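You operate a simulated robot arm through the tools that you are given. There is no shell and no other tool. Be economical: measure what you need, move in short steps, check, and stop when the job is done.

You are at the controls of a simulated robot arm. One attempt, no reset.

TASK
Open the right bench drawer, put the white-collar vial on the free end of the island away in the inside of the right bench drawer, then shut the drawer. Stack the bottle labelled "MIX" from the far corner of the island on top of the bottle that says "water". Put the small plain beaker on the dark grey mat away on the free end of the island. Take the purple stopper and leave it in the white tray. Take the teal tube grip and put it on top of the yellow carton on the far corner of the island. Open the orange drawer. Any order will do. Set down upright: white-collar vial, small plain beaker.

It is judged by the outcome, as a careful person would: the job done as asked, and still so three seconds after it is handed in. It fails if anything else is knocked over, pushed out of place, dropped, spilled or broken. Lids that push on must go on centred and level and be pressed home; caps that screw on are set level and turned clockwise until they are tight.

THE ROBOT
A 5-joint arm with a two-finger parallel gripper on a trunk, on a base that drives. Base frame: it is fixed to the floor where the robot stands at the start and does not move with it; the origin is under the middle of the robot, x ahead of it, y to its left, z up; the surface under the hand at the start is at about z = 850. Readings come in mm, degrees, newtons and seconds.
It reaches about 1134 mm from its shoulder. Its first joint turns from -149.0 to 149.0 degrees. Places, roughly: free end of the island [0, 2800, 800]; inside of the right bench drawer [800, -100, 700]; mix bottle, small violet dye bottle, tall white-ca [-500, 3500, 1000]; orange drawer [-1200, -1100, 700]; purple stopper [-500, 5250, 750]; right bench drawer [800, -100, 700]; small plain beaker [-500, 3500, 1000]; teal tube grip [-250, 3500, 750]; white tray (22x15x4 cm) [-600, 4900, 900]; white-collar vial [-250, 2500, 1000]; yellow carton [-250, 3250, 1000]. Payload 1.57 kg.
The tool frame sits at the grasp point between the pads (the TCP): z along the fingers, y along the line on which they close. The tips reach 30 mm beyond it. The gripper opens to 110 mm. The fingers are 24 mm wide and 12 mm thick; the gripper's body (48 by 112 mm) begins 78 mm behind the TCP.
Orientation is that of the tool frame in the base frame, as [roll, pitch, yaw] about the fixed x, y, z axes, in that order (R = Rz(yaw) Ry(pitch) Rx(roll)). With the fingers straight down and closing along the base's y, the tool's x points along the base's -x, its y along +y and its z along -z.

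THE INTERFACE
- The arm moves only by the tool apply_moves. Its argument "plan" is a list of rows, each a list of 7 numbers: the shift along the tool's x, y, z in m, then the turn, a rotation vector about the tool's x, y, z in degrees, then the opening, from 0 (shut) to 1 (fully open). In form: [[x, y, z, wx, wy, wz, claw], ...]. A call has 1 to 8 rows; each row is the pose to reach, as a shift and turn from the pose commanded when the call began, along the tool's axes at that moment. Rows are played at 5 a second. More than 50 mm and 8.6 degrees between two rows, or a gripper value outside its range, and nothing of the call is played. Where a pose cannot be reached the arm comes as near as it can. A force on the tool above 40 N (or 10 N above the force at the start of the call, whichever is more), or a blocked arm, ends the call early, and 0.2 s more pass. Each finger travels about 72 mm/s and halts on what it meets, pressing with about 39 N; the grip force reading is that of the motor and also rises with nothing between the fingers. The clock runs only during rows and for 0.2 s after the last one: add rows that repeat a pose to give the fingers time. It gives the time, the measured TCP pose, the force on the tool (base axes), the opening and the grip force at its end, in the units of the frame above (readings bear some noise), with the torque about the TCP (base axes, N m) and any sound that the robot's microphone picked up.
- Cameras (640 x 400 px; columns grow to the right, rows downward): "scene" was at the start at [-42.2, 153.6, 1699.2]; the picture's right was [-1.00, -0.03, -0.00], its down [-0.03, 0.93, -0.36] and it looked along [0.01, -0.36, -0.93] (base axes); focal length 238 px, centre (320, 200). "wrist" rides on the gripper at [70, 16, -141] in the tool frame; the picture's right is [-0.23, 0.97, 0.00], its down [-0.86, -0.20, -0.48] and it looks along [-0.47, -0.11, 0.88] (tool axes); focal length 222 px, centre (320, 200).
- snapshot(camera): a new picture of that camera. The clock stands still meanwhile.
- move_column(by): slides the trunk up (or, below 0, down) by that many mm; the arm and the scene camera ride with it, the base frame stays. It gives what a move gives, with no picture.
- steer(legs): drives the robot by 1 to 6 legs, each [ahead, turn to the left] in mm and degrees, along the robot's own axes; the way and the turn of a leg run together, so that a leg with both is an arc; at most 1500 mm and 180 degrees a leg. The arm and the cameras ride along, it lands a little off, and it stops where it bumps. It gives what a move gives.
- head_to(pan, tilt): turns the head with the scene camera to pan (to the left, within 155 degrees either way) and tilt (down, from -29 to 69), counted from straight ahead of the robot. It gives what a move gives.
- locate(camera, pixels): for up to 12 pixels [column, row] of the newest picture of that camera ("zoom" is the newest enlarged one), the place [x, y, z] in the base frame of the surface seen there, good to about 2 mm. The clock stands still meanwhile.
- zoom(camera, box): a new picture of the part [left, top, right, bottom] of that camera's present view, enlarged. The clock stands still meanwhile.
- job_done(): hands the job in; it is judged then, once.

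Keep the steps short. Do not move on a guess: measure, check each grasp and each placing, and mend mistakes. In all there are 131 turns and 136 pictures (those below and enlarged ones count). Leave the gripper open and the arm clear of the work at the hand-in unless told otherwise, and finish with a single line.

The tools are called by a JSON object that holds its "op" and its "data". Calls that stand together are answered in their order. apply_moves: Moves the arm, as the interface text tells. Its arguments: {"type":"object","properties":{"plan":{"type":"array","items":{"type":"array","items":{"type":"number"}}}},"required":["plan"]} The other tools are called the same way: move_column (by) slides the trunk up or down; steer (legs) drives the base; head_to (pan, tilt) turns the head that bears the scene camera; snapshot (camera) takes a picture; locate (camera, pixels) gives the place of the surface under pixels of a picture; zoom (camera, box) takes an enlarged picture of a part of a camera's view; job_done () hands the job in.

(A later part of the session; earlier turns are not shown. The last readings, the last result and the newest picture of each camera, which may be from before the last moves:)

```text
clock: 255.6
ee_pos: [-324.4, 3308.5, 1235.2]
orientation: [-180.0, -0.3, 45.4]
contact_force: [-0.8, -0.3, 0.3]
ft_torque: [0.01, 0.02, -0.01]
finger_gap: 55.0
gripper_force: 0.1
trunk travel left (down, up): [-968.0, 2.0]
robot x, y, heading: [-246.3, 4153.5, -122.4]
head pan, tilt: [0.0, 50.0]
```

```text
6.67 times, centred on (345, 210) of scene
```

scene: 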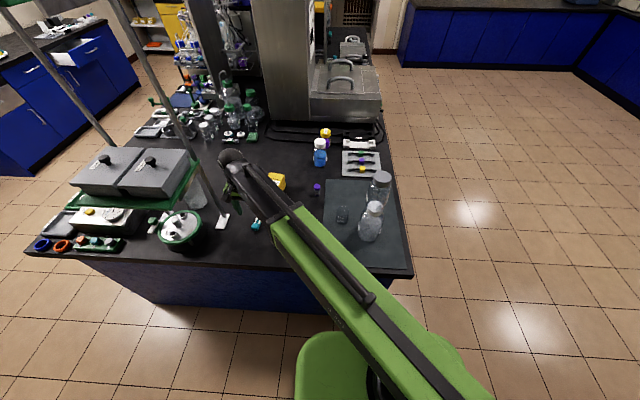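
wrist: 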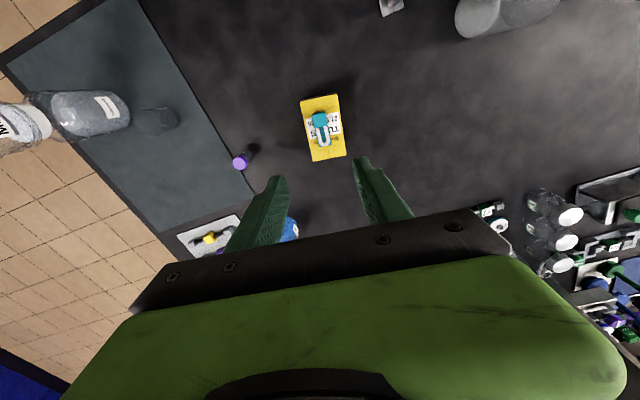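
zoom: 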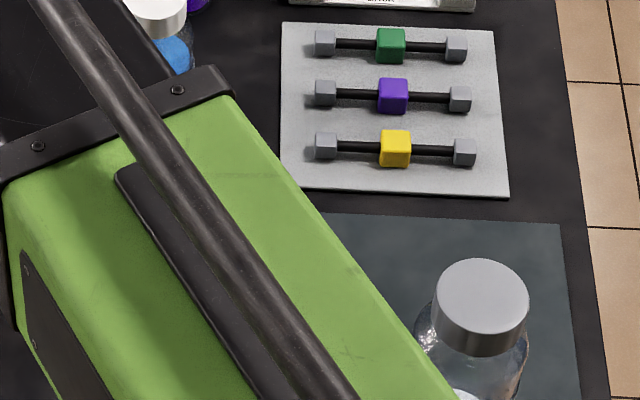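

{"op": "apply_moves", "data": {"plan": [[-0.001, -0.0157, 0, 0, 0, 8.4, 0.8], [-0.002, -0.0315, 0, 0, 0, 16.8, 1], [-0.003, -0.047, 0, 0, 0, 25.2, 1], [-0.004, -0.063, 0, 0, 0, 33.6, 1], [-0.005, -0.079, 0, 0, 0, 42, 1], [-0.006, -0.0945, 0, 0, 0, 50.4, 1], [-0.007, -0.11, 0, 0, 0, 58.8, 1], [-0.009, -0.126, 0, 0, 0, 67.2, 1]]}}

{"op": "apply_moves", "data": {"plan": [[0, 0, 0, 0, 0, 7.3, 1], [0, 0, 0, 0, 0, 14.6, 1], [0, 0, 0, 0, 0, 21.9, 1], [0, 0, 0, 0, 0, 29.2, 1], [0, 0, 0, 0, 0, 36.5, 1], [0, 0, 0, 0, 0, 43.7, 1]]}}

{"op": "zoom", "data": {"camera": "wrist", "box": [200, 40, 440, 240]}}

```text
clock: 257.4
ee_pos: [-420.7, 3390.3, 1234.8]
orientation: [-179.6, -0.2, -21.8]
contact_force: [-0.3, 0.0, 0.5]
ft_torque: [-0.01, -0.01, 0.0]
finger_gap: 110.1
gripper_force: 0.1
trunk travel left (down, up): [-968.0, 2.0]
robot x, y, heading: [-244.3, 4155.6, -122.2]
head pan, tilt: [0.0, 50.0]
```

```text
clock: 258.8
ee_pos: [-420.1, 3388.9, 1235.0]
orientation: [-179.7, 0.1, -65.5]
contact_force: [-0.4, -0.2, 0.5]
ft_torque: [-0.04, 0.01, 0.01]
finger_gap: 110.1
gripper_force: 0.1
trunk travel left (down, up): [-968.0, 2.0]
robot x, y, heading: [-244.8, 4151.6, -122.4]
head pan, tilt: [0.0, 50.0]
```

```text
2.00 times, centred on (320, 140) of wrist
```

zoom: 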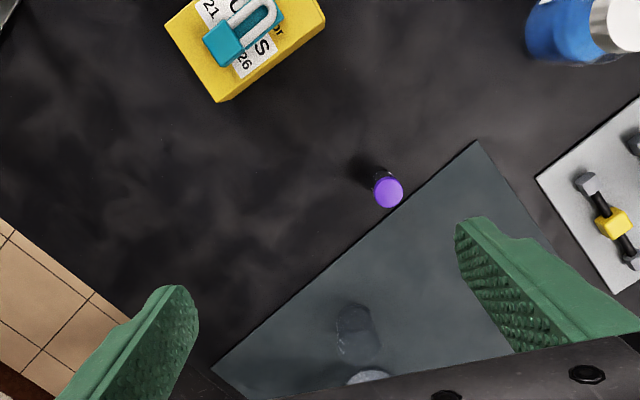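

{"op": "locate", "data": {"camera": "zoom", "pixels": [[355, 318], [338, 330], [374, 340], [356, 352], [345, 350], [368, 325], [355, 305], [367, 375]]}}

```text
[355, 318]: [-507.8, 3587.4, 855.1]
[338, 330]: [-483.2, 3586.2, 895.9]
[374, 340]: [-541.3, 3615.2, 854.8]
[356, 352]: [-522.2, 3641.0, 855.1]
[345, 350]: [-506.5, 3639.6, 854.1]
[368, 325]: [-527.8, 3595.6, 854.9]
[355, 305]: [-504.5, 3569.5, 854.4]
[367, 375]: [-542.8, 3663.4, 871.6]
```

{"op": "apply_moves", "data": {"plan": [[-0.048, 0, 0, 0, 0, 0, 1], [-0.096, 0, 0, 0, 0, 0, 1], [-0.144, 0, 0, 0, 0, 0, 1]]}}

{"op": "zoom", "data": {"camera": "wrist", "box": [240, 90, 400, 190]}}

```text
clock: 259.6
ee_pos: [-484.1, 3525.4, 1235.0]
orientation: [-179.8, 0.0, -65.5]
contact_force: [0.0, -0.5, 0.4]
ft_torque: [-0.02, 0.0, 0.01]
finger_gap: 110.0
gripper_force: 0.1
trunk travel left (down, up): [-968.0, 2.0]
robot x, y, heading: [-240.3, 4153.5, -122.2]
head pan, tilt: [0.0, 50.0]
```

```text
4.00 times, centred on (320, 140) of wrist
```

zoom: 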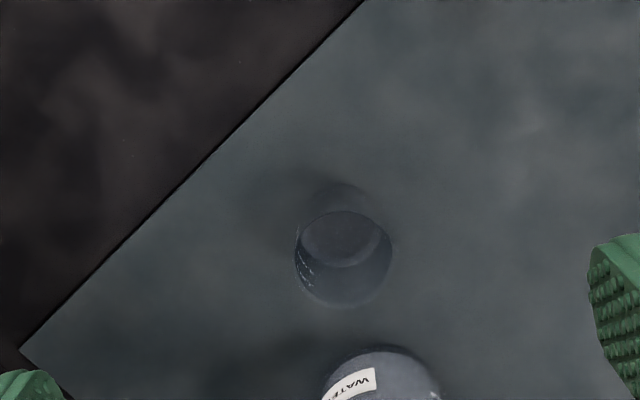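

{"op": "locate", "data": {"camera": "zoom", "pixels": [[340, 238], [343, 258], [296, 250], [390, 255], [343, 304], [305, 270], [303, 215], [378, 240], [340, 213], [340, 266]]}}

```text
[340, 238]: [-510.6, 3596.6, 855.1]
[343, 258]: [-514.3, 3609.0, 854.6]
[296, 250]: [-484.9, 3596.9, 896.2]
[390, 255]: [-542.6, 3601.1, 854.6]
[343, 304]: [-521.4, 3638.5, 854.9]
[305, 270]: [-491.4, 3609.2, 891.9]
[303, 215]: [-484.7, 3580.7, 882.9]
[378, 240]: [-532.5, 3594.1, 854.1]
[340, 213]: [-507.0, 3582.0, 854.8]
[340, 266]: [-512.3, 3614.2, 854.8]
```

Beaker base centre ≈ (-510, 3596), ~50 mm wide, rim z≈900. The link would pass close to the stack from here; measure the link's width to plan.

{"op": "snapshot", "data": {"camera": "scene"}}

```text
37 pictures are left
```

scene: 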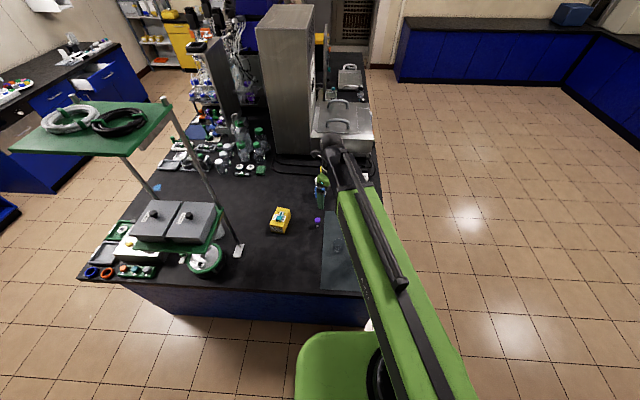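

{"op": "locate", "data": {"camera": "scene", "pixels": [[350, 215], [385, 215], [368, 270], [408, 265], [342, 195], [377, 187], [330, 175], [365, 170], [328, 150], [345, 148]]}}

```text
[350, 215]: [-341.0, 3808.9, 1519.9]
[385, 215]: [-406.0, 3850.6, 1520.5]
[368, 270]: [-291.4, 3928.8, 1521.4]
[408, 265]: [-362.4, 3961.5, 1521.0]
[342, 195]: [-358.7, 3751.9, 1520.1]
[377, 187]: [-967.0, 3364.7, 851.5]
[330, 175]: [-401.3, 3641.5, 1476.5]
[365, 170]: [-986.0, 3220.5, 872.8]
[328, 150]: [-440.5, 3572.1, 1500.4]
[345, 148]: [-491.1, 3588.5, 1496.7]
```

The black arm section is about as wide as the green link, leaving only ~13 mm by the stack. I'll reposition to smaller n: retract, back up, sidestep.

{"op": "apply_moves", "data": {"plan": [[-0.031, -0.031, 0, 0, 0, 0, 1], [-0.061, -0.062, 0, 0, 0, 0, 1]]}}

{"op": "steer", "data": {"legs": [[-330, 0], [0, 22], [0, 22], [0, 22], [300, 0]]}}

```text
clock: 260.2
ee_pos: [-450.5, 3608.2, 1235.4]
orientation: [-179.7, 0.1, -65.4]
contact_force: [0.6, 0.4, 0.6]
ft_torque: [-0.01, 0.01, -0.03]
finger_gap: 110.1
gripper_force: 0.1
trunk travel left (down, up): [-968.0, 2.0]
robot x, y, heading: [-243.1, 4154.6, -122.2]
head pan, tilt: [0.0, 50.0]
```

```text
clock: 267.6
ee_pos: [512.9, 3772.3, 1234.4]
orientation: [-179.7, 0.1, 0.3]
contact_force: [-0.6, -0.9, 0.5]
ft_torque: [0.06, 0.0, 0.0]
finger_gap: 110.0
gripper_force: 0.1
trunk travel left (down, up): [-968.0, 2.0]
robot x, y, heading: [115.0, 4199.5, -57.2]
head pan, tilt: [0.0, 50.0]
```

{"op": "steer", "data": {"legs": [[0, -19.7], [0, -19.7], [0, -19.7], [0, -19.7], [230, 0]]}}

{"op": "snapshot", "data": {"camera": "scene"}}

```text
clock: 273.6
ee_pos: [-397.3, 3564.3, 1235.0]
orientation: [-179.7, 0.1, -78.7]
contact_force: [0.7, -1.2, -0.9]
ft_torque: [0.02, 0.04, 0.0]
finger_gap: 110.2
gripper_force: 0.0
trunk travel left (down, up): [-968.0, 2.0]
robot x, y, heading: [-69.9, 4053.8, -135.5]
head pan, tilt: [0.0, 50.0]
```

```text
36 pictures are left
```

scene: 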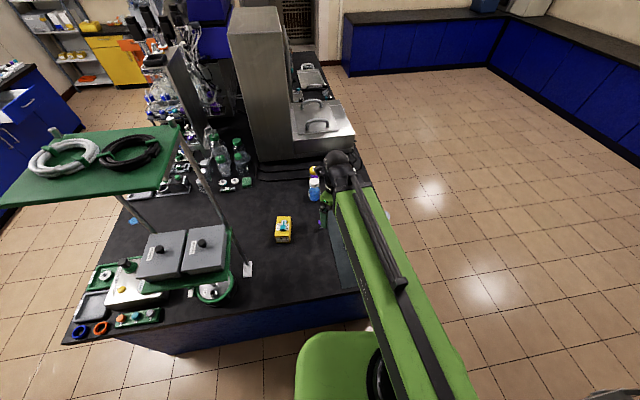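

{"op": "apply_moves", "data": {"plan": [[-0.018, 0.035, 0, 0, 0, -4.4, 1], [-0.036, 0.07, 0, 0, 0, -8.8, 1], [-0.0535, 0.1046, 0, 0, 0, -13.2, 1], [-0.0535, 0.1046, 0, 0, 0, -13.2, 1]]}}

{"op": "move_column", "data": {"by": -200}}

{"op": "snapshot", "data": {"camera": "wrist"}}

{"op": "snapshot", "data": {"camera": "scene"}}

```text
clock: 274.6
ee_pos: [-507.7, 3595.0, 1234.6]
orientation: [-179.8, 0.1, -65.5]
contact_force: [0.3, 1.1, 0.2]
ft_torque: [0.01, 0.02, 0.03]
finger_gap: 110.1
gripper_force: 0.0
trunk travel left (down, up): [-968.0, 2.0]
robot x, y, heading: [-70.3, 4053.2, -136.0]
head pan, tilt: [0.0, 50.0]
```

```text
clock: 276.7
ee_pos: [-507.7, 3596.5, 1035.5]
orientation: [-179.8, 0.0, -65.5]
contact_force: [0.7, 0.3, 1.2]
ft_torque: [-0.02, -0.02, 0.02]
finger_gap: 110.0
gripper_force: 0.2
trunk travel left (down, up): [-768.0, 202.0]
robot x, y, heading: [-72.4, 4054.3, -135.8]
head pan, tilt: [0.0, 50.0]
```

```text
35 pictures are left
```

wrist: 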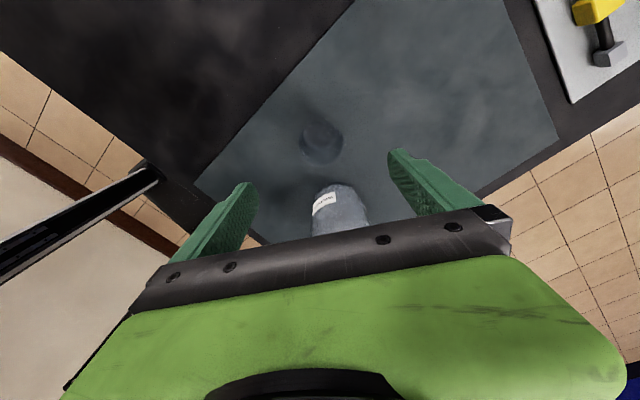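

```text
34 pictures are left
```

scene: 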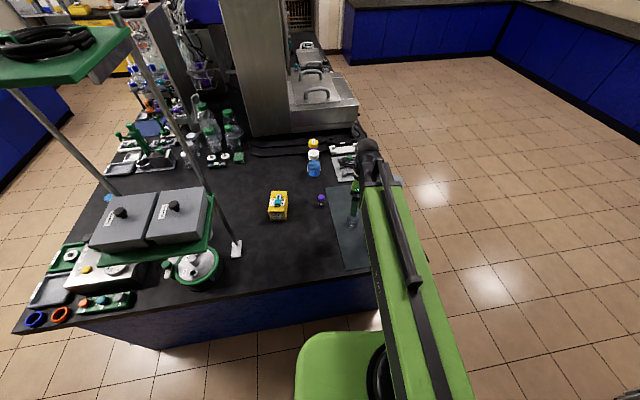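

{"op": "zoom", "data": {"camera": "wrist", "box": [280, 105, 360, 175]}}

{"op": "locate", "data": {"camera": "zoom", "pixels": [[200, 180], [320, 180], [330, 200], [310, 160], [260, 200], [340, 240], [255, 170], [395, 190]]}}

```text
5.71 times, centred on (320, 140) of wrist
```

zoom: 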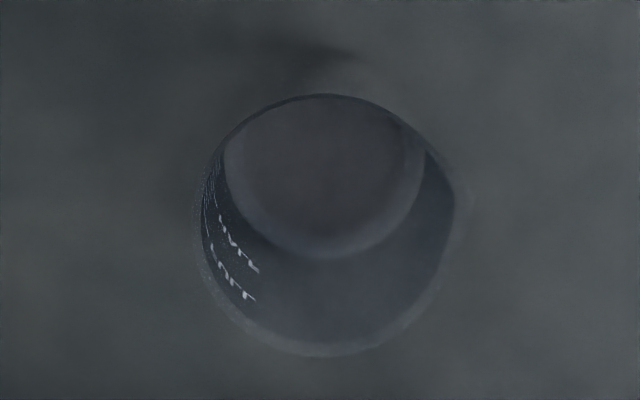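

```text
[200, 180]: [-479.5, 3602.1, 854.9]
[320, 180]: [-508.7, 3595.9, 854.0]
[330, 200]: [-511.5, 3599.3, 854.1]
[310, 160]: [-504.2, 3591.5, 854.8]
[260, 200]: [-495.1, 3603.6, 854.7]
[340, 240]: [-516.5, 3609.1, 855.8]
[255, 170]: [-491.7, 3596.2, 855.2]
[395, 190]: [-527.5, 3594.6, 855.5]
```

Aligned (base centre ≈ (-509, 3595)). Lower and grip.

{"op": "move_column", "data": {"by": -146}}

{"op": "apply_moves", "data": {"plan": [[0, 0, 0, 0, 0, 0, 0.6], [0, 0, 0, 0, 0, 0, 0.35], [0, 0, 0, 0, 0, 0, 0.35], [0, 0, 0, 0, 0, 0, 0.35]]}}

{"op": "snapshot", "data": {"camera": "wrist"}}

```text
clock: 278.5
ee_pos: [-507.7, 3595.4, 888.9]
orientation: [-179.6, 0.1, -65.6]
contact_force: [0.6, 1.2, -0.9]
ft_torque: [-0.01, -0.02, 0.01]
finger_gap: 109.9
gripper_force: 0.0
trunk travel left (down, up): [-622.0, 348.0]
robot x, y, heading: [-70.8, 4054.0, -135.6]
head pan, tilt: [0.0, 50.0]
```

```text
clock: 279.5
ee_pos: [-507.9, 3594.9, 888.7]
orientation: [-179.7, 0.1, -65.4]
contact_force: [-0.2, 0.4, 0.1]
ft_torque: [-0.05, 0.05, 0.0]
finger_gap: 49.7
gripper_force: 39.0
trunk travel left (down, up): [-622.0, 348.0]
robot x, y, heading: [-73.3, 4054.8, -135.8]
head pan, tilt: [0.0, 50.0]
```

```text
32 pictures are left
```

wrist: 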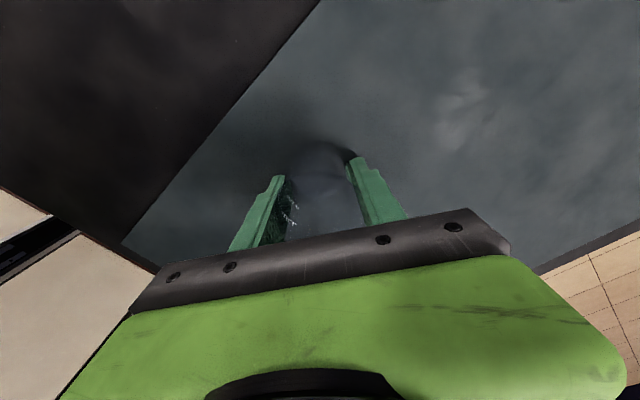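

Beaker held at 49.7 mm. Lift and travel round to the aisle side, keeping it level.

{"op": "move_column", "data": {"by": 345}}

{"op": "apply_moves", "data": {"plan": [[-0.017, -0.042, 0, 0, 0, 0, 0.35]]}}

{"op": "steer", "data": {"legs": [[-200, 0], [0, 20], [0, 20], [0, 20], [0, 20], [0, 20]]}}

{"op": "snapshot", "data": {"camera": "wrist"}}

```text
clock: 282.8
ee_pos: [-507.5, 3595.9, 1234.0]
orientation: [-179.7, 0.0, -65.6]
contact_force: [0.4, 0.3, 0.1]
ft_torque: [0.06, -0.01, 0.0]
finger_gap: 49.8
gripper_force: 39.2
trunk travel left (down, up): [-967.0, 3.0]
robot x, y, heading: [-71.7, 4054.7, -135.9]
head pan, tilt: [0.0, 50.0]
```

```text
clock: 283.2
ee_pos: [-478.6, 3627.3, 1235.3]
orientation: [-179.8, 0.0, -65.5]
contact_force: [1.0, 0.3, 0.4]
ft_torque: [-0.05, 0.01, -0.03]
finger_gap: 49.9
gripper_force: 38.6
trunk travel left (down, up): [-967.0, 3.0]
robot x, y, heading: [-70.7, 4051.9, -135.5]
head pan, tilt: [0.0, 50.0]
```

```text
clock: 290.2
ee_pos: [561.9, 3866.5, 1233.5]
orientation: [-179.9, 0.1, 34.7]
contact_force: [0.6, 0.3, -0.5]
ft_torque: [-0.03, 0.06, 0.0]
finger_gap: 49.9
gripper_force: 39.1
trunk travel left (down, up): [-967.0, 3.0]
robot x, y, heading: [95.6, 4224.0, -36.0]
head pan, tilt: [0.0, 50.0]
```

```text
31 pictures are left
```

wrist: 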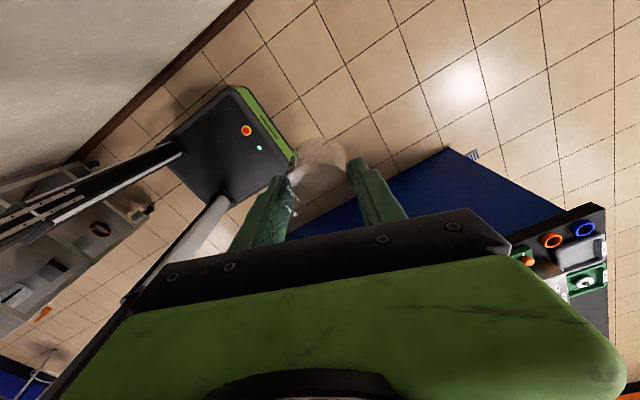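

{"op": "steer", "data": {"legs": [[800, 0], [800, 0]]}}

{"op": "steer", "data": {"legs": [[0, -18], [0, -18], [0, -18], [0, -18], [0, -18]]}}

```text
clock: 298.4
ee_pos: [1871.5, 2953.2, 1233.7]
orientation: [-179.7, 0.1, 36.3]
contact_force: [0.4, 0.3, -0.2]
ft_torque: [0.02, 0.02, 0.0]
finger_gap: 49.6
gripper_force: 39.3
trunk travel left (down, up): [-967.0, 3.0]
robot x, y, heading: [1396.9, 3301.2, -34.5]
head pan, tilt: [0.0, 50.0]
```

```text
clock: 303.8
ee_pos: [1039.5, 2828.1, 1233.7]
orientation: [-179.5, 0.1, -54.4]
contact_force: [-0.6, -0.7, -0.9]
ft_torque: [0.05, -0.04, 0.04]
finger_gap: 50.0
gripper_force: 39.1
trunk travel left (down, up): [-967.0, 3.0]
robot x, y, heading: [1366.0, 3321.7, -124.5]
head pan, tilt: [0.0, 50.0]
```

{"op": "steer", "data": {"legs": [[613, 0], [613, 0]]}}

{"op": "steer", "data": {"legs": [[0, -18.3], [0, -18.3], [0, -18.3], [0, -18.3], [0, -18.3]]}}

{"op": "snapshot", "data": {"camera": "scene"}}

```text
clock: 310.3
ee_pos: [383.1, 1809.2, 1233.7]
orientation: [-179.7, 0.2, -52.6]
contact_force: [-0.7, -0.8, -0.8]
ft_torque: [0.05, -0.04, -0.02]
finger_gap: 50.0
gripper_force: 38.9
trunk travel left (down, up): [-967.0, 3.0]
robot x, y, heading: [694.9, 2310.2, -123.0]
head pan, tilt: [0.0, 50.0]
```

```text
clock: 315.8
ee_pos: [199.6, 2640.7, 1234.4]
orientation: [-179.5, 0.2, -144.5]
contact_force: [0.1, 0.7, -0.4]
ft_torque: [-0.03, -0.01, 0.01]
finger_gap: 49.8
gripper_force: 39.8
trunk travel left (down, up): [-967.0, 3.0]
robot x, y, heading: [714.0, 2340.1, 146.2]
head pan, tilt: [0.0, 50.0]
```

```text
30 pictures are left
```

scene: 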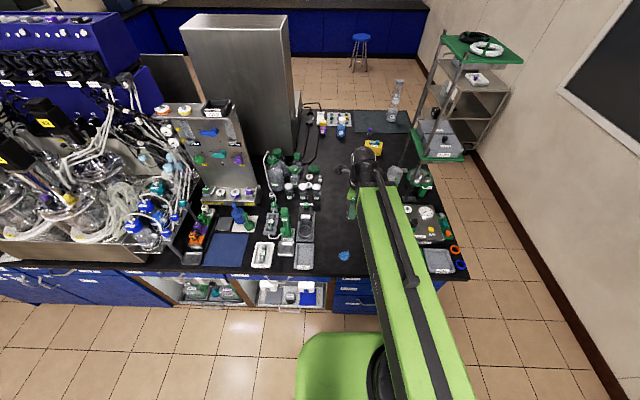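

{"op": "zoom", "data": {"camera": "scene", "box": [245, 140, 365, 215]}}

{"op": "locate", "data": {"camera": "zoom", "pixels": [[240, 245], [310, 245], [376, 250], [405, 190], [365, 170], [480, 250], [460, 330], [500, 200], [380, 180], [440, 200]]}}

```text
5.33 times, centred on (305, 178) of scene
```

zoom: 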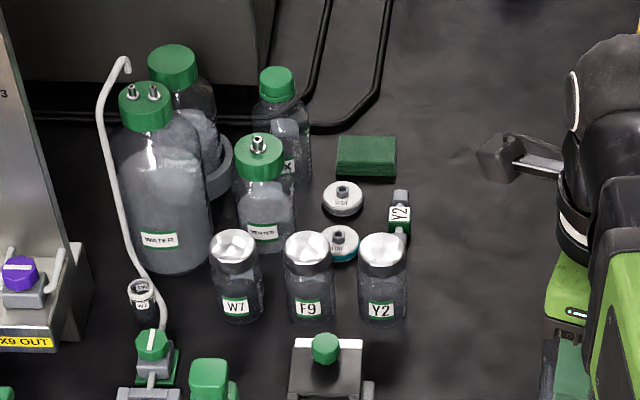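

```text
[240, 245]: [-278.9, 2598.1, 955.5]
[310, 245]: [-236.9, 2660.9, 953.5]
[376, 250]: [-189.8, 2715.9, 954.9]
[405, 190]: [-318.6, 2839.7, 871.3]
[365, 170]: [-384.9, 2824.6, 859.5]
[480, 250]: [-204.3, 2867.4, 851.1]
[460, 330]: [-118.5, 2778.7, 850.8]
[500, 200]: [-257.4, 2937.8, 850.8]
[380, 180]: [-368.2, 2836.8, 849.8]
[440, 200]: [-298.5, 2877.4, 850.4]
```

Several candidates: W7/F9/Y2 jars and a small vial near the green valve with a white ring. Zoom in.

{"op": "zoom", "data": {"camera": "scene", "box": [260, 180, 300, 210]}}

{"op": "zoom", "data": {"camera": "scene", "box": [283, 175, 323, 205]}}

```text
13.33 times, centred on (280, 195) of scene
```

zoom: 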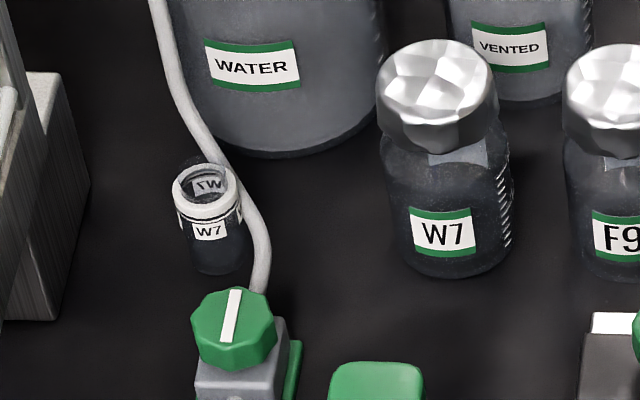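

```text
13.33 times, centred on (303, 190) of scene
```

zoom: 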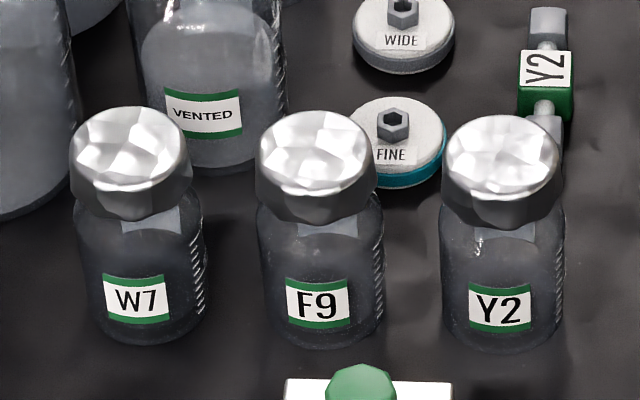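

The white-collar vial is the small open W7 vial beside the hooked tube. First place the beaker: drive in 120 mm and move it over the clear area near (0, 2795).

{"op": "steer", "data": {"legs": [[120, 0]]}}

{"op": "apply_moves", "data": {"plan": [[0.01, 0.043, 0, 0, 0, 0, 0.35], [0.02, 0.0865, 0, 0, 0, 0, 0.35], [0.03, 0.13, 0, 0, 0, 0, 0.35], [0.03, 0.13, 0, 0, 0, 0, 0.35]]}}

{"op": "snapshot", "data": {"camera": "wrist"}}

{"op": "snapshot", "data": {"camera": "scene"}}

```text
clock: 317.0
ee_pos: [101.0, 2707.5, 1233.3]
orientation: [-179.6, 0.1, -144.4]
contact_force: [0.3, 0.7, -0.9]
ft_torque: [-0.03, -0.06, -0.02]
finger_gap: 49.8
gripper_force: 38.9
trunk travel left (down, up): [-967.0, 3.0]
robot x, y, heading: [614.6, 2406.2, 146.1]
head pan, tilt: [0.0, 50.0]
```

```text
clock: 318.0
ee_pos: [6.3, 2794.1, 1233.9]
orientation: [-179.7, 0.1, -144.5]
contact_force: [-1.0, 0.2, -0.5]
ft_torque: [0.03, 0.0, 0.01]
finger_gap: 50.0
gripper_force: 38.9
trunk travel left (down, up): [-967.0, 3.0]
robot x, y, heading: [615.5, 2407.8, 146.0]
head pan, tilt: [0.0, 50.0]
```

```text
26 pictures are left
```

wrist: 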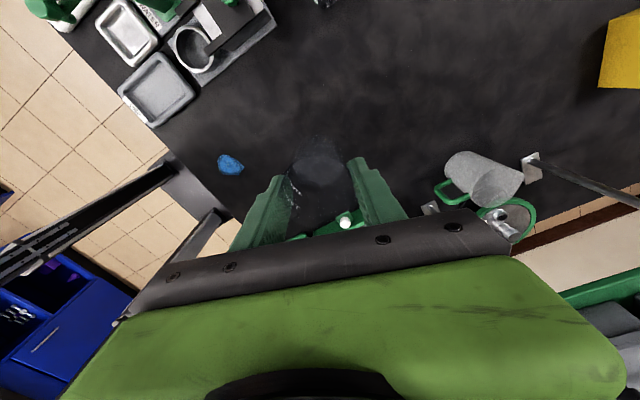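

```text
25 pictures are left
```

scene: 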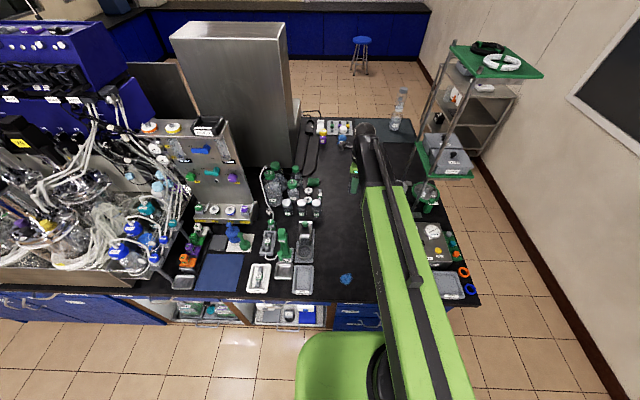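

{"op": "locate", "data": {"camera": "wrist", "pixels": [[345, 221], [310, 232], [355, 212], [445, 190], [430, 207], [230, 163], [340, 120]]}}

```text
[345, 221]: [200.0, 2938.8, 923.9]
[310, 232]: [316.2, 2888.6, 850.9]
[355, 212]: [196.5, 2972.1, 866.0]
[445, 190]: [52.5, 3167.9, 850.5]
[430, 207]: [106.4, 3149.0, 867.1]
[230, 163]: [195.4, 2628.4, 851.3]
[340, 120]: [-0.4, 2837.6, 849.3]
```

Clear here. Lower the beaker to the table.

{"op": "move_column", "data": {"by": -346}}

{"op": "move_column", "data": {"by": -2.5}}

{"op": "snapshot", "data": {"camera": "wrist"}}

```text
clock: 321.4
ee_pos: [8.1, 2792.8, 889.0]
orientation: [-179.6, 0.0, -144.6]
contact_force: [3.8, -2.6, 14.8]
ft_torque: [-0.05, 0.18, 0.05]
finger_gap: 49.6
gripper_force: 38.9
trunk travel left (down, up): [-621.0, 349.0]
robot x, y, heading: [615.4, 2408.7, 146.3]
head pan, tilt: [0.0, 50.0]
```

```text
clock: 321.9
ee_pos: [7.3, 2793.6, 886.9]
orientation: [-179.8, 0.1, -144.5]
contact_force: [3.4, -3.3, 17.3]
ft_torque: [-0.11, -0.03, -0.06]
finger_gap: 49.6
gripper_force: 39.4
trunk travel left (down, up): [-619.0, 351.0]
robot x, y, heading: [613.5, 2411.6, 145.9]
head pan, tilt: [0.0, 50.0]
```

```text
24 pictures are left
```

wrist: 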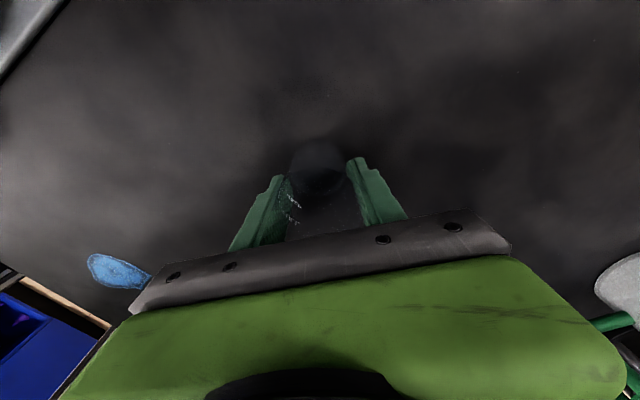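

Contact; release and rise.

{"op": "apply_moves", "data": {"plan": [[0, 0, 0, 0, 0, 0, 0.5], [0, 0, 0, 0, 0, 0, 0.8], [0, 0, 0, 0, 0, 0, 1], [0, 0, 0, 0, 0, 0, 1]]}}

{"op": "move_column", "data": {"by": 349}}

{"op": "zoom", "data": {"camera": "wrist", "box": [220, 80, 420, 220]}}

{"op": "zoom", "data": {"camera": "scene", "box": [240, 170, 320, 220]}}

{"op": "locate", "data": {"camera": "zoom", "pixels": [[265, 115], [255, 150], [300, 160], [310, 200]]}}

```text
clock: 322.9
ee_pos: [6.5, 2794.2, 885.9]
orientation: [-179.8, 0.1, -144.6]
contact_force: [0.0, 0.2, -0.3]
ft_torque: [0.04, 0.01, 0.01]
finger_gap: 109.8
gripper_force: 0.0
trunk travel left (down, up): [-619.0, 351.0]
robot x, y, heading: [612.3, 2410.9, 146.0]
head pan, tilt: [0.0, 50.0]
```

```text
clock: 326.3
ee_pos: [5.6, 2793.6, 1234.6]
orientation: [-179.6, 0.1, -144.5]
contact_force: [-0.6, 0.5, -0.4]
ft_torque: [0.01, 0.0, 0.0]
finger_gap: 109.8
gripper_force: 0.0
trunk travel left (down, up): [-968.0, 2.0]
robot x, y, heading: [613.9, 2412.7, 146.1]
head pan, tilt: [0.0, 50.0]
```

```text
2.86 times, centred on (320, 150) of wrist
```

zoom: 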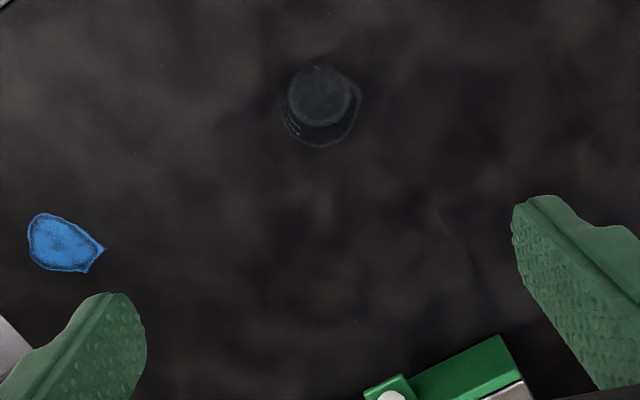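

```text
8.00 times, centred on (280, 195) of scene
```

zoom: 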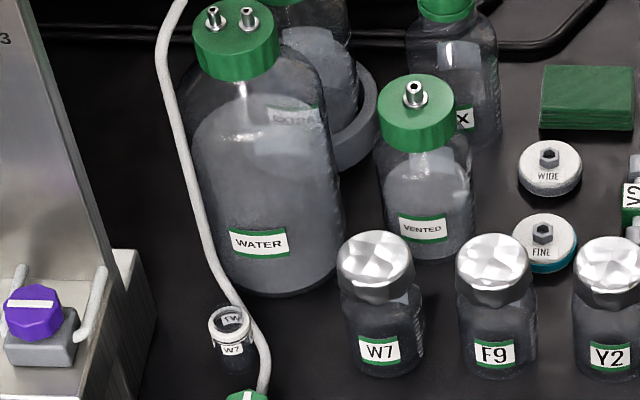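

```text
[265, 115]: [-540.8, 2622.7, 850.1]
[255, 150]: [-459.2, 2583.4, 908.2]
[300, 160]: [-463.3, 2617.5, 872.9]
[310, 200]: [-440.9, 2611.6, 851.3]
```

Beaker stands upright. Now locate the small vial.

{"op": "locate", "data": {"camera": "zoom", "pixels": [[216, 322], [232, 338], [232, 350], [249, 322], [232, 308], [262, 370], [250, 330], [200, 240], [172, 100], [180, 10]]}}

```text
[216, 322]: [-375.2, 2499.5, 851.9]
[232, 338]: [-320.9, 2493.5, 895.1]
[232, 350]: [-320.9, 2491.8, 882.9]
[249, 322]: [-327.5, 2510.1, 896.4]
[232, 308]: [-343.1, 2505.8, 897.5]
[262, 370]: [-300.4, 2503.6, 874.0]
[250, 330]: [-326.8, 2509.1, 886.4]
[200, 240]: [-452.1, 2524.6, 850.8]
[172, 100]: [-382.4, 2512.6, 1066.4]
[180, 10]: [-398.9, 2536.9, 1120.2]
```

The vial is at about (-333, 2500), 28 mm wide, top z≈897, with a tube rising near it. I need to be closer: retract, reverse away and shift 414 mm along the aisle.

{"op": "apply_moves", "data": {"plan": [[-0.015, -0.037, 0, 0, 0, 0, 1], [-0.03, -0.074, 0, 0, 0, 0, 1], [-0.0455, -0.111, 0, 0, 0, 0, 1]]}}

{"op": "steer", "data": {"legs": [[-120, 0], [0, -18.4], [0, -18.4], [0, -18.4], [0, -18.4], [0, -18.4]]}}

{"op": "steer", "data": {"legs": [[-414, 0], [0, 18], [0, 18], [0, 18], [0, 18], [0, 18]]}}

```text
clock: 327.1
ee_pos: [108.3, 2728.4, 1234.8]
orientation: [-179.9, 0.0, -144.4]
contact_force: [0.2, -0.4, 0.9]
ft_torque: [0.02, 0.01, 0.01]
finger_gap: 110.1
gripper_force: 0.1
trunk travel left (down, up): [-968.0, 2.0]
robot x, y, heading: [617.5, 2408.4, 146.1]
head pan, tilt: [0.0, 50.0]
```

```text
clock: 333.4
ee_pos: [1050.9, 2839.8, 1234.6]
orientation: [-179.6, -0.1, 124.0]
contact_force: [0.8, -0.3, 1.0]
ft_torque: [0.04, 0.11, 0.03]
finger_gap: 109.8
gripper_force: 0.1
trunk travel left (down, up): [-968.0, 2.0]
robot x, y, heading: [744.4, 2322.6, 55.1]
head pan, tilt: [0.0, 50.0]
```

```text
clock: 340.9
ee_pos: [-2.5, 2296.7, 1235.2]
orientation: [-179.7, 0.0, -147.3]
contact_force: [0.7, -0.6, 0.4]
ft_torque: [0.05, 0.04, 0.02]
finger_gap: 110.2
gripper_force: 0.1
trunk travel left (down, up): [-968.0, 2.0]
robot x, y, heading: [486.7, 1945.0, 143.6]
head pan, tilt: [0.0, 50.0]
```

{"op": "steer", "data": {"legs": [[220, 0]]}}

{"op": "apply_moves", "data": {"plan": [[0.007, 0.033, 0, 0, 0, 0, 1], [0.013, 0.066, 0, 0, 0, 0, 1], [0.02, 0.099, 0, 0, 0, 0, 1]]}}

{"op": "snapshot", "data": {"camera": "wrist"}}

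{"op": "zoom", "data": {"camera": "wrist", "box": [230, 10, 430, 135]}}

```text
clock: 342.6
ee_pos: [-186.1, 2429.9, 1233.4]
orientation: [-179.7, 0.1, -147.1]
contact_force: [-0.6, -0.5, 0.2]
ft_torque: [-0.03, -0.05, 0.0]
finger_gap: 109.8
gripper_force: 0.0
trunk travel left (down, up): [-968.0, 2.0]
robot x, y, heading: [301.1, 2081.7, 143.7]
head pan, tilt: [0.0, 50.0]
```

```text
clock: 343.4
ee_pos: [-259.3, 2501.7, 1233.4]
orientation: [-179.8, 0.1, -147.2]
contact_force: [0.0, 0.4, -0.3]
ft_torque: [0.0, 0.01, -0.02]
finger_gap: 110.1
gripper_force: 0.0
trunk travel left (down, up): [-968.0, 2.0]
robot x, y, heading: [304.3, 2079.6, 143.4]
head pan, tilt: [0.0, 50.0]
```

```text
21 pictures are left
```

wrist: 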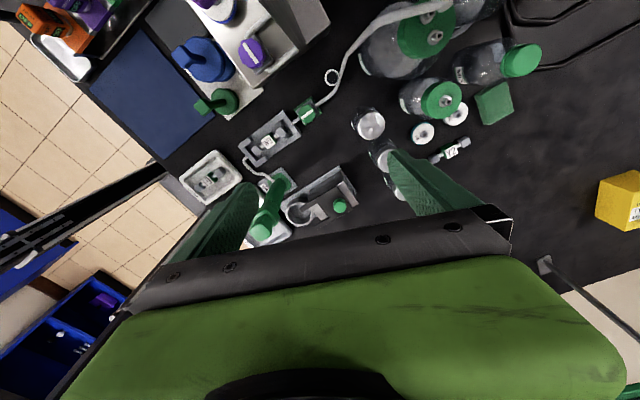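

```text
3.20 times, centred on (330, 72) of wrist
```

zoom: 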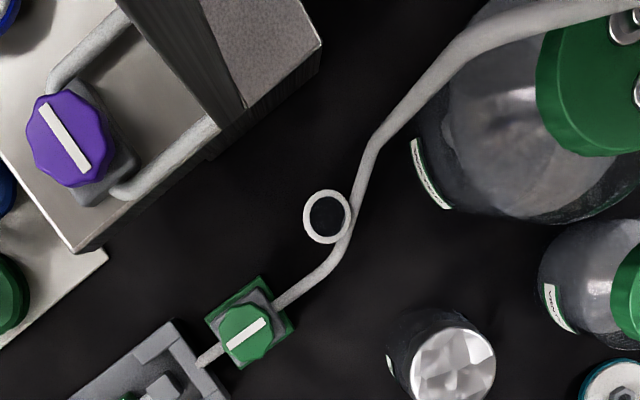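

{"op": "locate", "data": {"camera": "zoom", "pixels": [[308, 217], [327, 195], [327, 238], [345, 217], [351, 232], [335, 262], [300, 290], [362, 180], [380, 140], [420, 90], [245, 325], [470, 50]]}}

```text
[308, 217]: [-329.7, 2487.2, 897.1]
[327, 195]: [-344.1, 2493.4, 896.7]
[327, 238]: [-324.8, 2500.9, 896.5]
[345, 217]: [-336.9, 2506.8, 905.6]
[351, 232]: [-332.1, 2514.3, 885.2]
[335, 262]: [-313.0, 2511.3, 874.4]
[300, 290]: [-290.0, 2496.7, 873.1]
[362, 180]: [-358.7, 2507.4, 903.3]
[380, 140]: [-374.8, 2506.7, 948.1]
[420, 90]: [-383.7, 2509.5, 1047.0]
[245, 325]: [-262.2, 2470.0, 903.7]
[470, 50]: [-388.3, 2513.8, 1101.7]
```

The vial (centre ≈ (-334.5, 2497)) nearly touches the rising tube on its +y side. I'll grip only the collar (tips ≈ 886), with the closing axis turned 25° and offset 6 mm away from the tube.

{"op": "apply_moves", "data": {"plan": [[0.0083, 0.0039, 0, 0, 0, -8.4, 1], [0.0167, 0.0077, 0, 0, 0, -16.8, 0.9], [0.025, 0.0116, 0, 0, 0, -25.2, 0.8], [0.0333, 0.0155, 0, 0, 0, -33.6, 0.7], [0.0416, 0.0193, 0, 0, 0, -42, 0.6], [0.05, 0.0232, 0, 0, 0, -50.4, 0.45], [0.0583, 0.027, 0, 0, 0, -58.8, 0.45], [0.0666, 0.0309, 0, 0, 0, -67.2, 0.45]]}}

{"op": "apply_moves", "data": {"plan": [[0, 0, 0, 0, 0, -7.5, 0.45], [0, 0, 0, 0, 0, -15, 0.45], [0, 0, 0, 0, 0, -15, 0.45]]}}

{"op": "move_column", "data": {"by": -200}}

{"op": "snapshot", "data": {"camera": "wrist"}}

```text
clock: 344.4
ee_pos: [-286.3, 2505.9, 1234.2]
orientation: [-179.9, 0.1, -115.4]
contact_force: [10.9, 27.2, 1.8]
ft_torque: [-4.42, 1.87, -0.9]
finger_gap: 66.2
gripper_force: 0.0
trunk travel left (down, up): [-968.0, 2.0]
robot x, y, heading: [301.9, 2080.3, 143.7]
head pan, tilt: [0.0, 50.0]
stopped in row 5: the force on the tool passed its limit at 46 N (the readings are from after the stop); the commanded pose is now the measured one
```

```text
clock: 345.2
ee_pos: [-290.9, 2500.1, 1234.7]
orientation: [-179.7, 0.0, -100.0]
contact_force: [-0.3, -0.4, 0.7]
ft_torque: [-0.02, 0.0, 0.02]
finger_gap: 49.6
gripper_force: 0.0
trunk travel left (down, up): [-968.0, 2.0]
robot x, y, heading: [304.4, 2081.8, 143.8]
head pan, tilt: [0.0, 50.0]
```

```text
clock: 347.4
ee_pos: [-290.3, 2499.5, 1035.2]
orientation: [-179.7, 0.0, -100.1]
contact_force: [0.0, -0.1, -0.1]
ft_torque: [0.02, -0.04, -0.04]
finger_gap: 49.5
gripper_force: 0.1
trunk travel left (down, up): [-768.0, 202.0]
robot x, y, heading: [306.0, 2079.0, 143.7]
head pan, tilt: [0.0, 50.0]
```

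```text
19 pictures are left
```

wrist: 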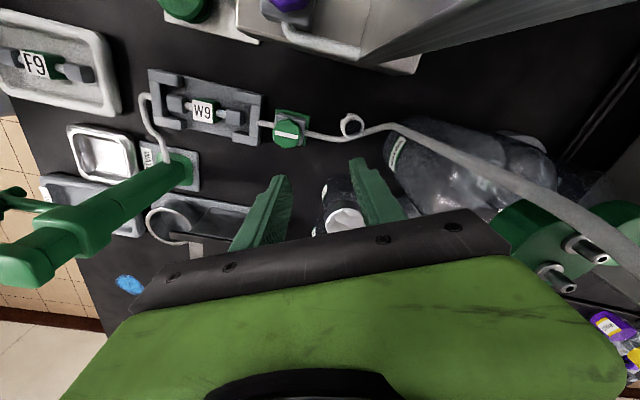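

The first row set stopped on contact: the wrist camera brushed the upright steel panel. Measure the panel and tube from here before going on.

{"op": "locate", "data": {"camera": "wrist", "pixels": [[352, 125], [380, 45], [415, 45], [450, 30], [520, 8], [415, 70], [300, 40], [375, 130], [420, 130], [480, 165], [560, 200], [345, 215]]}}

{"op": "snapshot", "data": {"camera": "scene"}}

```text
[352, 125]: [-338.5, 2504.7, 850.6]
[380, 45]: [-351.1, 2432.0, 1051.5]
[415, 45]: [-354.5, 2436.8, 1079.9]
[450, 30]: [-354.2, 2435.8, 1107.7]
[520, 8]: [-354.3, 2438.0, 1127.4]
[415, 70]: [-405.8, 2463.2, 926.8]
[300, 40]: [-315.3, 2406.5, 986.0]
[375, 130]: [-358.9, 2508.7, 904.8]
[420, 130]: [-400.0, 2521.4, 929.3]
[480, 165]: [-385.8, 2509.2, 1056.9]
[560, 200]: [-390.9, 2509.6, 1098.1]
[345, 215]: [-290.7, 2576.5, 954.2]
```

```text
18 pictures are left
```

scene: 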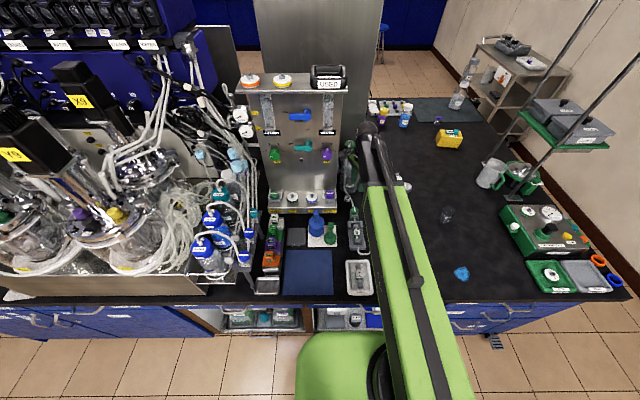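

{"op": "locate", "data": {"camera": "scene", "pixels": [[346, 92], [344, 97], [346, 85], [338, 130], [338, 180], [328, 70], [345, 72], [335, 200], [326, 155], [340, 205]]}}

{"op": "zoom", "data": {"camera": "scene", "box": [230, 55, 390, 155]}}

```text
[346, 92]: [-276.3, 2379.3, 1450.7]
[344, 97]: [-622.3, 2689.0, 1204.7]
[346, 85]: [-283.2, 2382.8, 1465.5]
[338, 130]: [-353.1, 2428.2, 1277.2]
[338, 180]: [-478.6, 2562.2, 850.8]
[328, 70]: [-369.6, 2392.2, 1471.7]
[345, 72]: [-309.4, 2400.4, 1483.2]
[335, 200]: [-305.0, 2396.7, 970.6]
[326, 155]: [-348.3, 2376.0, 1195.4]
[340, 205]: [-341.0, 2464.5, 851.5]
```

```text
4.00 times, centred on (310, 105) of scene
```

zoom: 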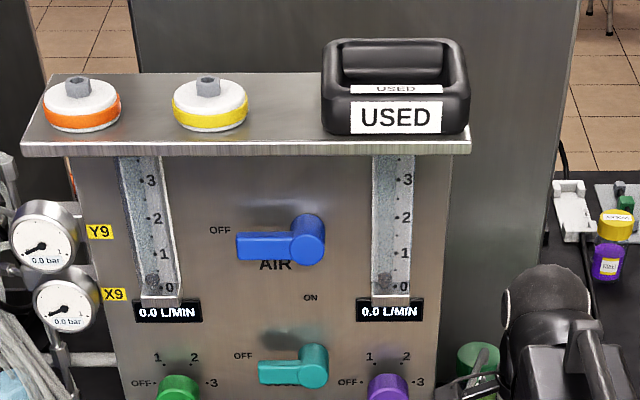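

The panel edge at (-353, 2432) was what the camera touched; items on its shelf are still in place. I'll put the camera on the other side (yaw 115°), rotating clear of the panel.

{"op": "apply_moves", "data": {"plan": [[-0.015, -0.009, 0, 0, 0, 2, 0.45], [-0.03, -0.018, 0, 0, 0, 10, 0.45], [-0.0455, -0.0275, 0, 0, 0, 18, 0.45], [-0.0455, -0.0275, 0, 0, 0, 26, 0.45], [-0.0455, -0.0275, 0, 0, 0, 34, 0.45], [-0.0455, -0.0275, 0, 0, 0, 42, 0.45], [-0.0455, -0.0275, 0, 0, 0, 50, 0.45], [-0.0455, -0.0275, 0, 0, 0, 58, 0.45]]}}

{"op": "apply_moves", "data": {"plan": [[0, 0, 0, 0, 0, 8.4, 0.45], [0, 0, 0, 0, 0, 16.8, 0.45], [0, 0, 0, 0, 0, 25.2, 0.45], [0, 0, 0, 0, 0, 33.6, 0.45], [0, 0, 0, 0, 0, 42, 0.45], [0, 0, 0, 0, 0, 50.4, 0.45], [0, 0, 0, 0, 0, 58.8, 0.45], [0, 0, 0, 0, 0, 67.2, 0.45]]}}

```text
clock: 349.2
ee_pos: [-257.2, 2540.5, 1033.8]
orientation: [-180.0, 0.2, -158.2]
contact_force: [0.0, -0.4, 0.1]
ft_torque: [0.03, -0.01, -0.01]
finger_gap: 49.6
gripper_force: 0.2
trunk travel left (down, up): [-768.0, 202.0]
robot x, y, heading: [306.4, 2078.9, 143.8]
head pan, tilt: [0.0, 50.0]
```

```text
clock: 351.0
ee_pos: [-247.0, 2550.0, 1034.7]
orientation: [-179.7, 0.2, 146.6]
contact_force: [0.0, -0.4, 0.4]
ft_torque: [-0.01, -0.03, 0.02]
finger_gap: 49.4
gripper_force: 0.0
out of reach, approached as far as the arm can: row 7, 8
trunk travel left (down, up): [-768.0, 202.0]
robot x, y, heading: [303.8, 2078.4, 143.8]
head pan, tilt: [0.0, 50.0]
```

The spin joint has a limit on that side. Go back the other way to yaw -60° here (clear of the panel), then translate in; at that angle the camera clears the panel by about 15 mm.

{"op": "apply_moves", "data": {"plan": [[0, 0, 0, 0, 0, -8.4, 0.45], [0, 0, 0, 0, 0, -16.8, 0.45], [0, 0, 0, 0, 0, -25.2, 0.45], [0, 0, 0, 0, 0, -33.6, 0.45], [0, 0, 0, 0, 0, -42, 0.45], [0, 0, 0, 0, 0, -50.4, 0.45], [0, 0, 0, 0, 0, -58.8, 0.45], [0, 0, 0, 0, 0, -67.2, 0.45]]}}

{"op": "apply_moves", "data": {"plan": [[0, 0, 0, 0, 0, -8.4, 0.45], [0, 0, 0, 0, 0, -16.8, 0.45], [0, 0, 0, 0, 0, -25.2, 0.45], [0, 0, 0, 0, 0, -33.6, 0.45], [0, 0, 0, 0, 0, -42, 0.45], [0, 0, 0, 0, 0, -50.4, 0.45], [0, 0, 0, 0, 0, -58.8, 0.45], [0, 0, 0, 0, 0, -67.2, 0.45]]}}

{"op": "apply_moves", "data": {"plan": [[0, 0, 0, 0, 0, -6.4, 0.45], [0, 0, 0, 0, 0, -12.8, 0.45], [0, 0, 0, 0, 0, -19.0, 0.45]]}}

```text
clock: 352.8
ee_pos: [-246.2, 2550.2, 1034.1]
orientation: [-179.9, 0.0, -146.0]
contact_force: [1.2, -0.4, -0.2]
ft_torque: [-0.01, 0.02, 0.0]
finger_gap: 49.5
gripper_force: 0.0
trunk travel left (down, up): [-768.0, 202.0]
robot x, y, heading: [302.2, 2082.2, 143.6]
head pan, tilt: [0.0, 50.0]
```

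```text
clock: 354.6
ee_pos: [-246.0, 2549.7, 1033.7]
orientation: [-180.0, -0.3, -78.8]
contact_force: [-0.4, 0.3, 0.1]
ft_torque: [-0.02, -0.02, -0.04]
finger_gap: 49.6
gripper_force: 0.0
trunk travel left (down, up): [-768.0, 202.0]
robot x, y, heading: [303.4, 2079.2, 143.8]
head pan, tilt: [0.0, 50.0]
```

```text
clock: 355.4
ee_pos: [-245.0, 2550.7, 1034.6]
orientation: [180.0, -0.2, -59.8]
contact_force: [0.6, -0.2, -0.1]
ft_torque: [0.01, 0.03, 0.01]
finger_gap: 49.6
gripper_force: 0.0
trunk travel left (down, up): [-768.0, 202.0]
robot x, y, heading: [298.8, 2078.9, 143.8]
head pan, tilt: [0.0, 50.0]
```

{"op": "apply_moves", "data": {"plan": [[0.003, 0.035, 0, 0, 0, 0, 0.45], [0.0055, 0.069, 0, 0, 0, 0, 0.45], [0.0082, 0.1031, 0, 0, 0, 0, 0.45], [0.0082, 0.1031, 0, 0, 0, 0, 0.45]]}}

{"op": "snapshot", "data": {"camera": "wrist"}}

```text
clock: 356.4
ee_pos: [-330.4, 2489.5, 1034.6]
orientation: [179.9, -0.3, -59.9]
contact_force: [-0.3, -0.1, -0.7]
ft_torque: [-0.02, 0.01, 0.01]
finger_gap: 49.4
gripper_force: 0.1
trunk travel left (down, up): [-768.0, 202.0]
robot x, y, heading: [302.1, 2080.9, 143.9]
head pan, tilt: [0.0, 50.0]
```

```text
16 pictures are left
```

wrist: 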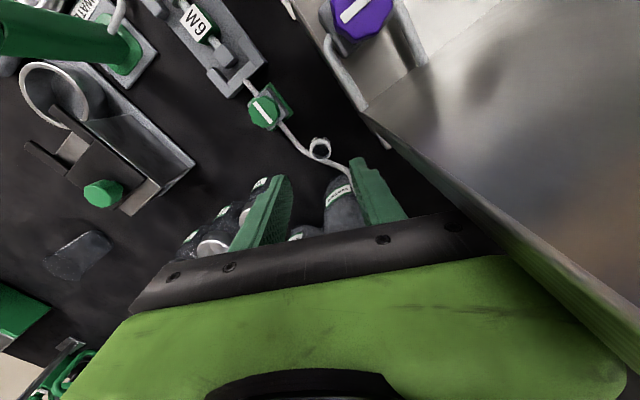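

{"op": "zoom", "data": {"camera": "wrist", "box": [280, 110, 370, 190]}}

{"op": "locate", "data": {"camera": "zoom", "pixels": [[270, 190], [370, 190], [318, 140], [318, 235], [318, 150], [380, 230], [420, 260], [250, 190]]}}

```text
5.00 times, centred on (325, 150) of wrist
```

zoom: 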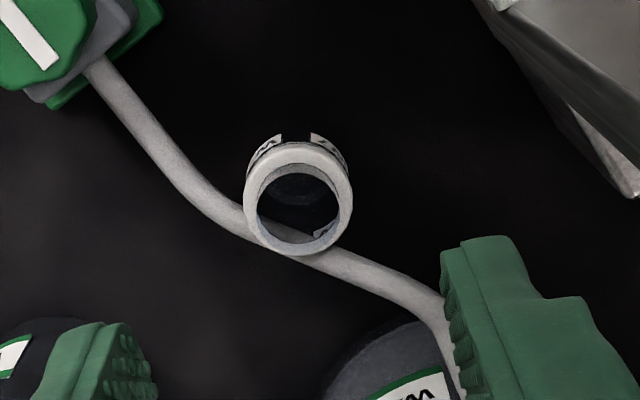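

```text
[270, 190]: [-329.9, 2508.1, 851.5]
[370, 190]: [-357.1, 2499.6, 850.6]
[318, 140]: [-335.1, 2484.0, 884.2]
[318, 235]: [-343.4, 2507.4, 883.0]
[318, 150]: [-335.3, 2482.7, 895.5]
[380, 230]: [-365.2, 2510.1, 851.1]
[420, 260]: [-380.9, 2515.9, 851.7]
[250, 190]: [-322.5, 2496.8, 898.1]
```

Aligned. Lower so the tips grip the collar (TCP ≈ 916), then close.

{"op": "move_column", "data": {"by": -118}}

{"op": "apply_moves", "data": {"plan": [[0, 0, 0, 0, 0, 0, 0.3], [0, 0, 0, 0, 0, 0, 0.15], [0, 0, 0, 0, 0, 0, 0.15], [0, 0, 0, 0, 0, 0, 0.15]]}}

{"op": "snapshot", "data": {"camera": "wrist"}}

```text
clock: 357.9
ee_pos: [-330.9, 2490.2, 916.5]
orientation: [180.0, -0.2, -59.9]
contact_force: [-0.7, -0.3, 0.2]
ft_torque: [0.0, -0.01, -0.02]
finger_gap: 49.3
gripper_force: 0.0
trunk travel left (down, up): [-650.0, 320.0]
robot x, y, heading: [301.3, 2077.5, 143.8]
head pan, tilt: [0.0, 50.0]
```

```text
clock: 358.9
ee_pos: [-330.3, 2491.1, 916.8]
orientation: [179.9, -0.2, -59.8]
contact_force: [0.7, -0.5, -0.2]
ft_torque: [-0.04, 0.0, 0.02]
finger_gap: 22.9
gripper_force: 35.3
trunk travel left (down, up): [-650.0, 320.0]
robot x, y, heading: [303.9, 2079.3, 143.3]
head pan, tilt: [0.0, 50.0]
```

```text
14 pictures are left
```

wrist: 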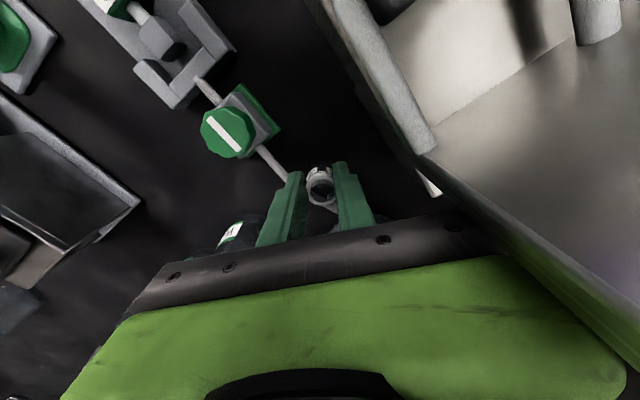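

Collar gripped (22.9 mm, 35 N). Lift straight up and check.

{"op": "move_column", "data": {"by": 120}}

{"op": "zoom", "data": {"camera": "wrist", "box": [220, 100, 420, 240]}}

```text
clock: 360.4
ee_pos: [-330.5, 2490.0, 1036.7]
orientation: [180.0, -0.3, -59.9]
contact_force: [0.8, -0.5, 0.3]
ft_torque: [0.04, -0.01, -0.01]
finger_gap: 22.7
gripper_force: 35.7
trunk travel left (down, up): [-770.0, 200.0]
robot x, y, heading: [307.9, 2080.2, 143.6]
head pan, tilt: [0.0, 50.0]
```

```text
2.86 times, centred on (320, 170) of wrist
```

zoom: 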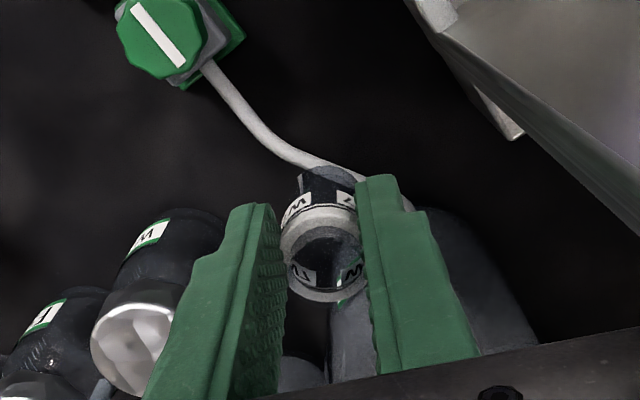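

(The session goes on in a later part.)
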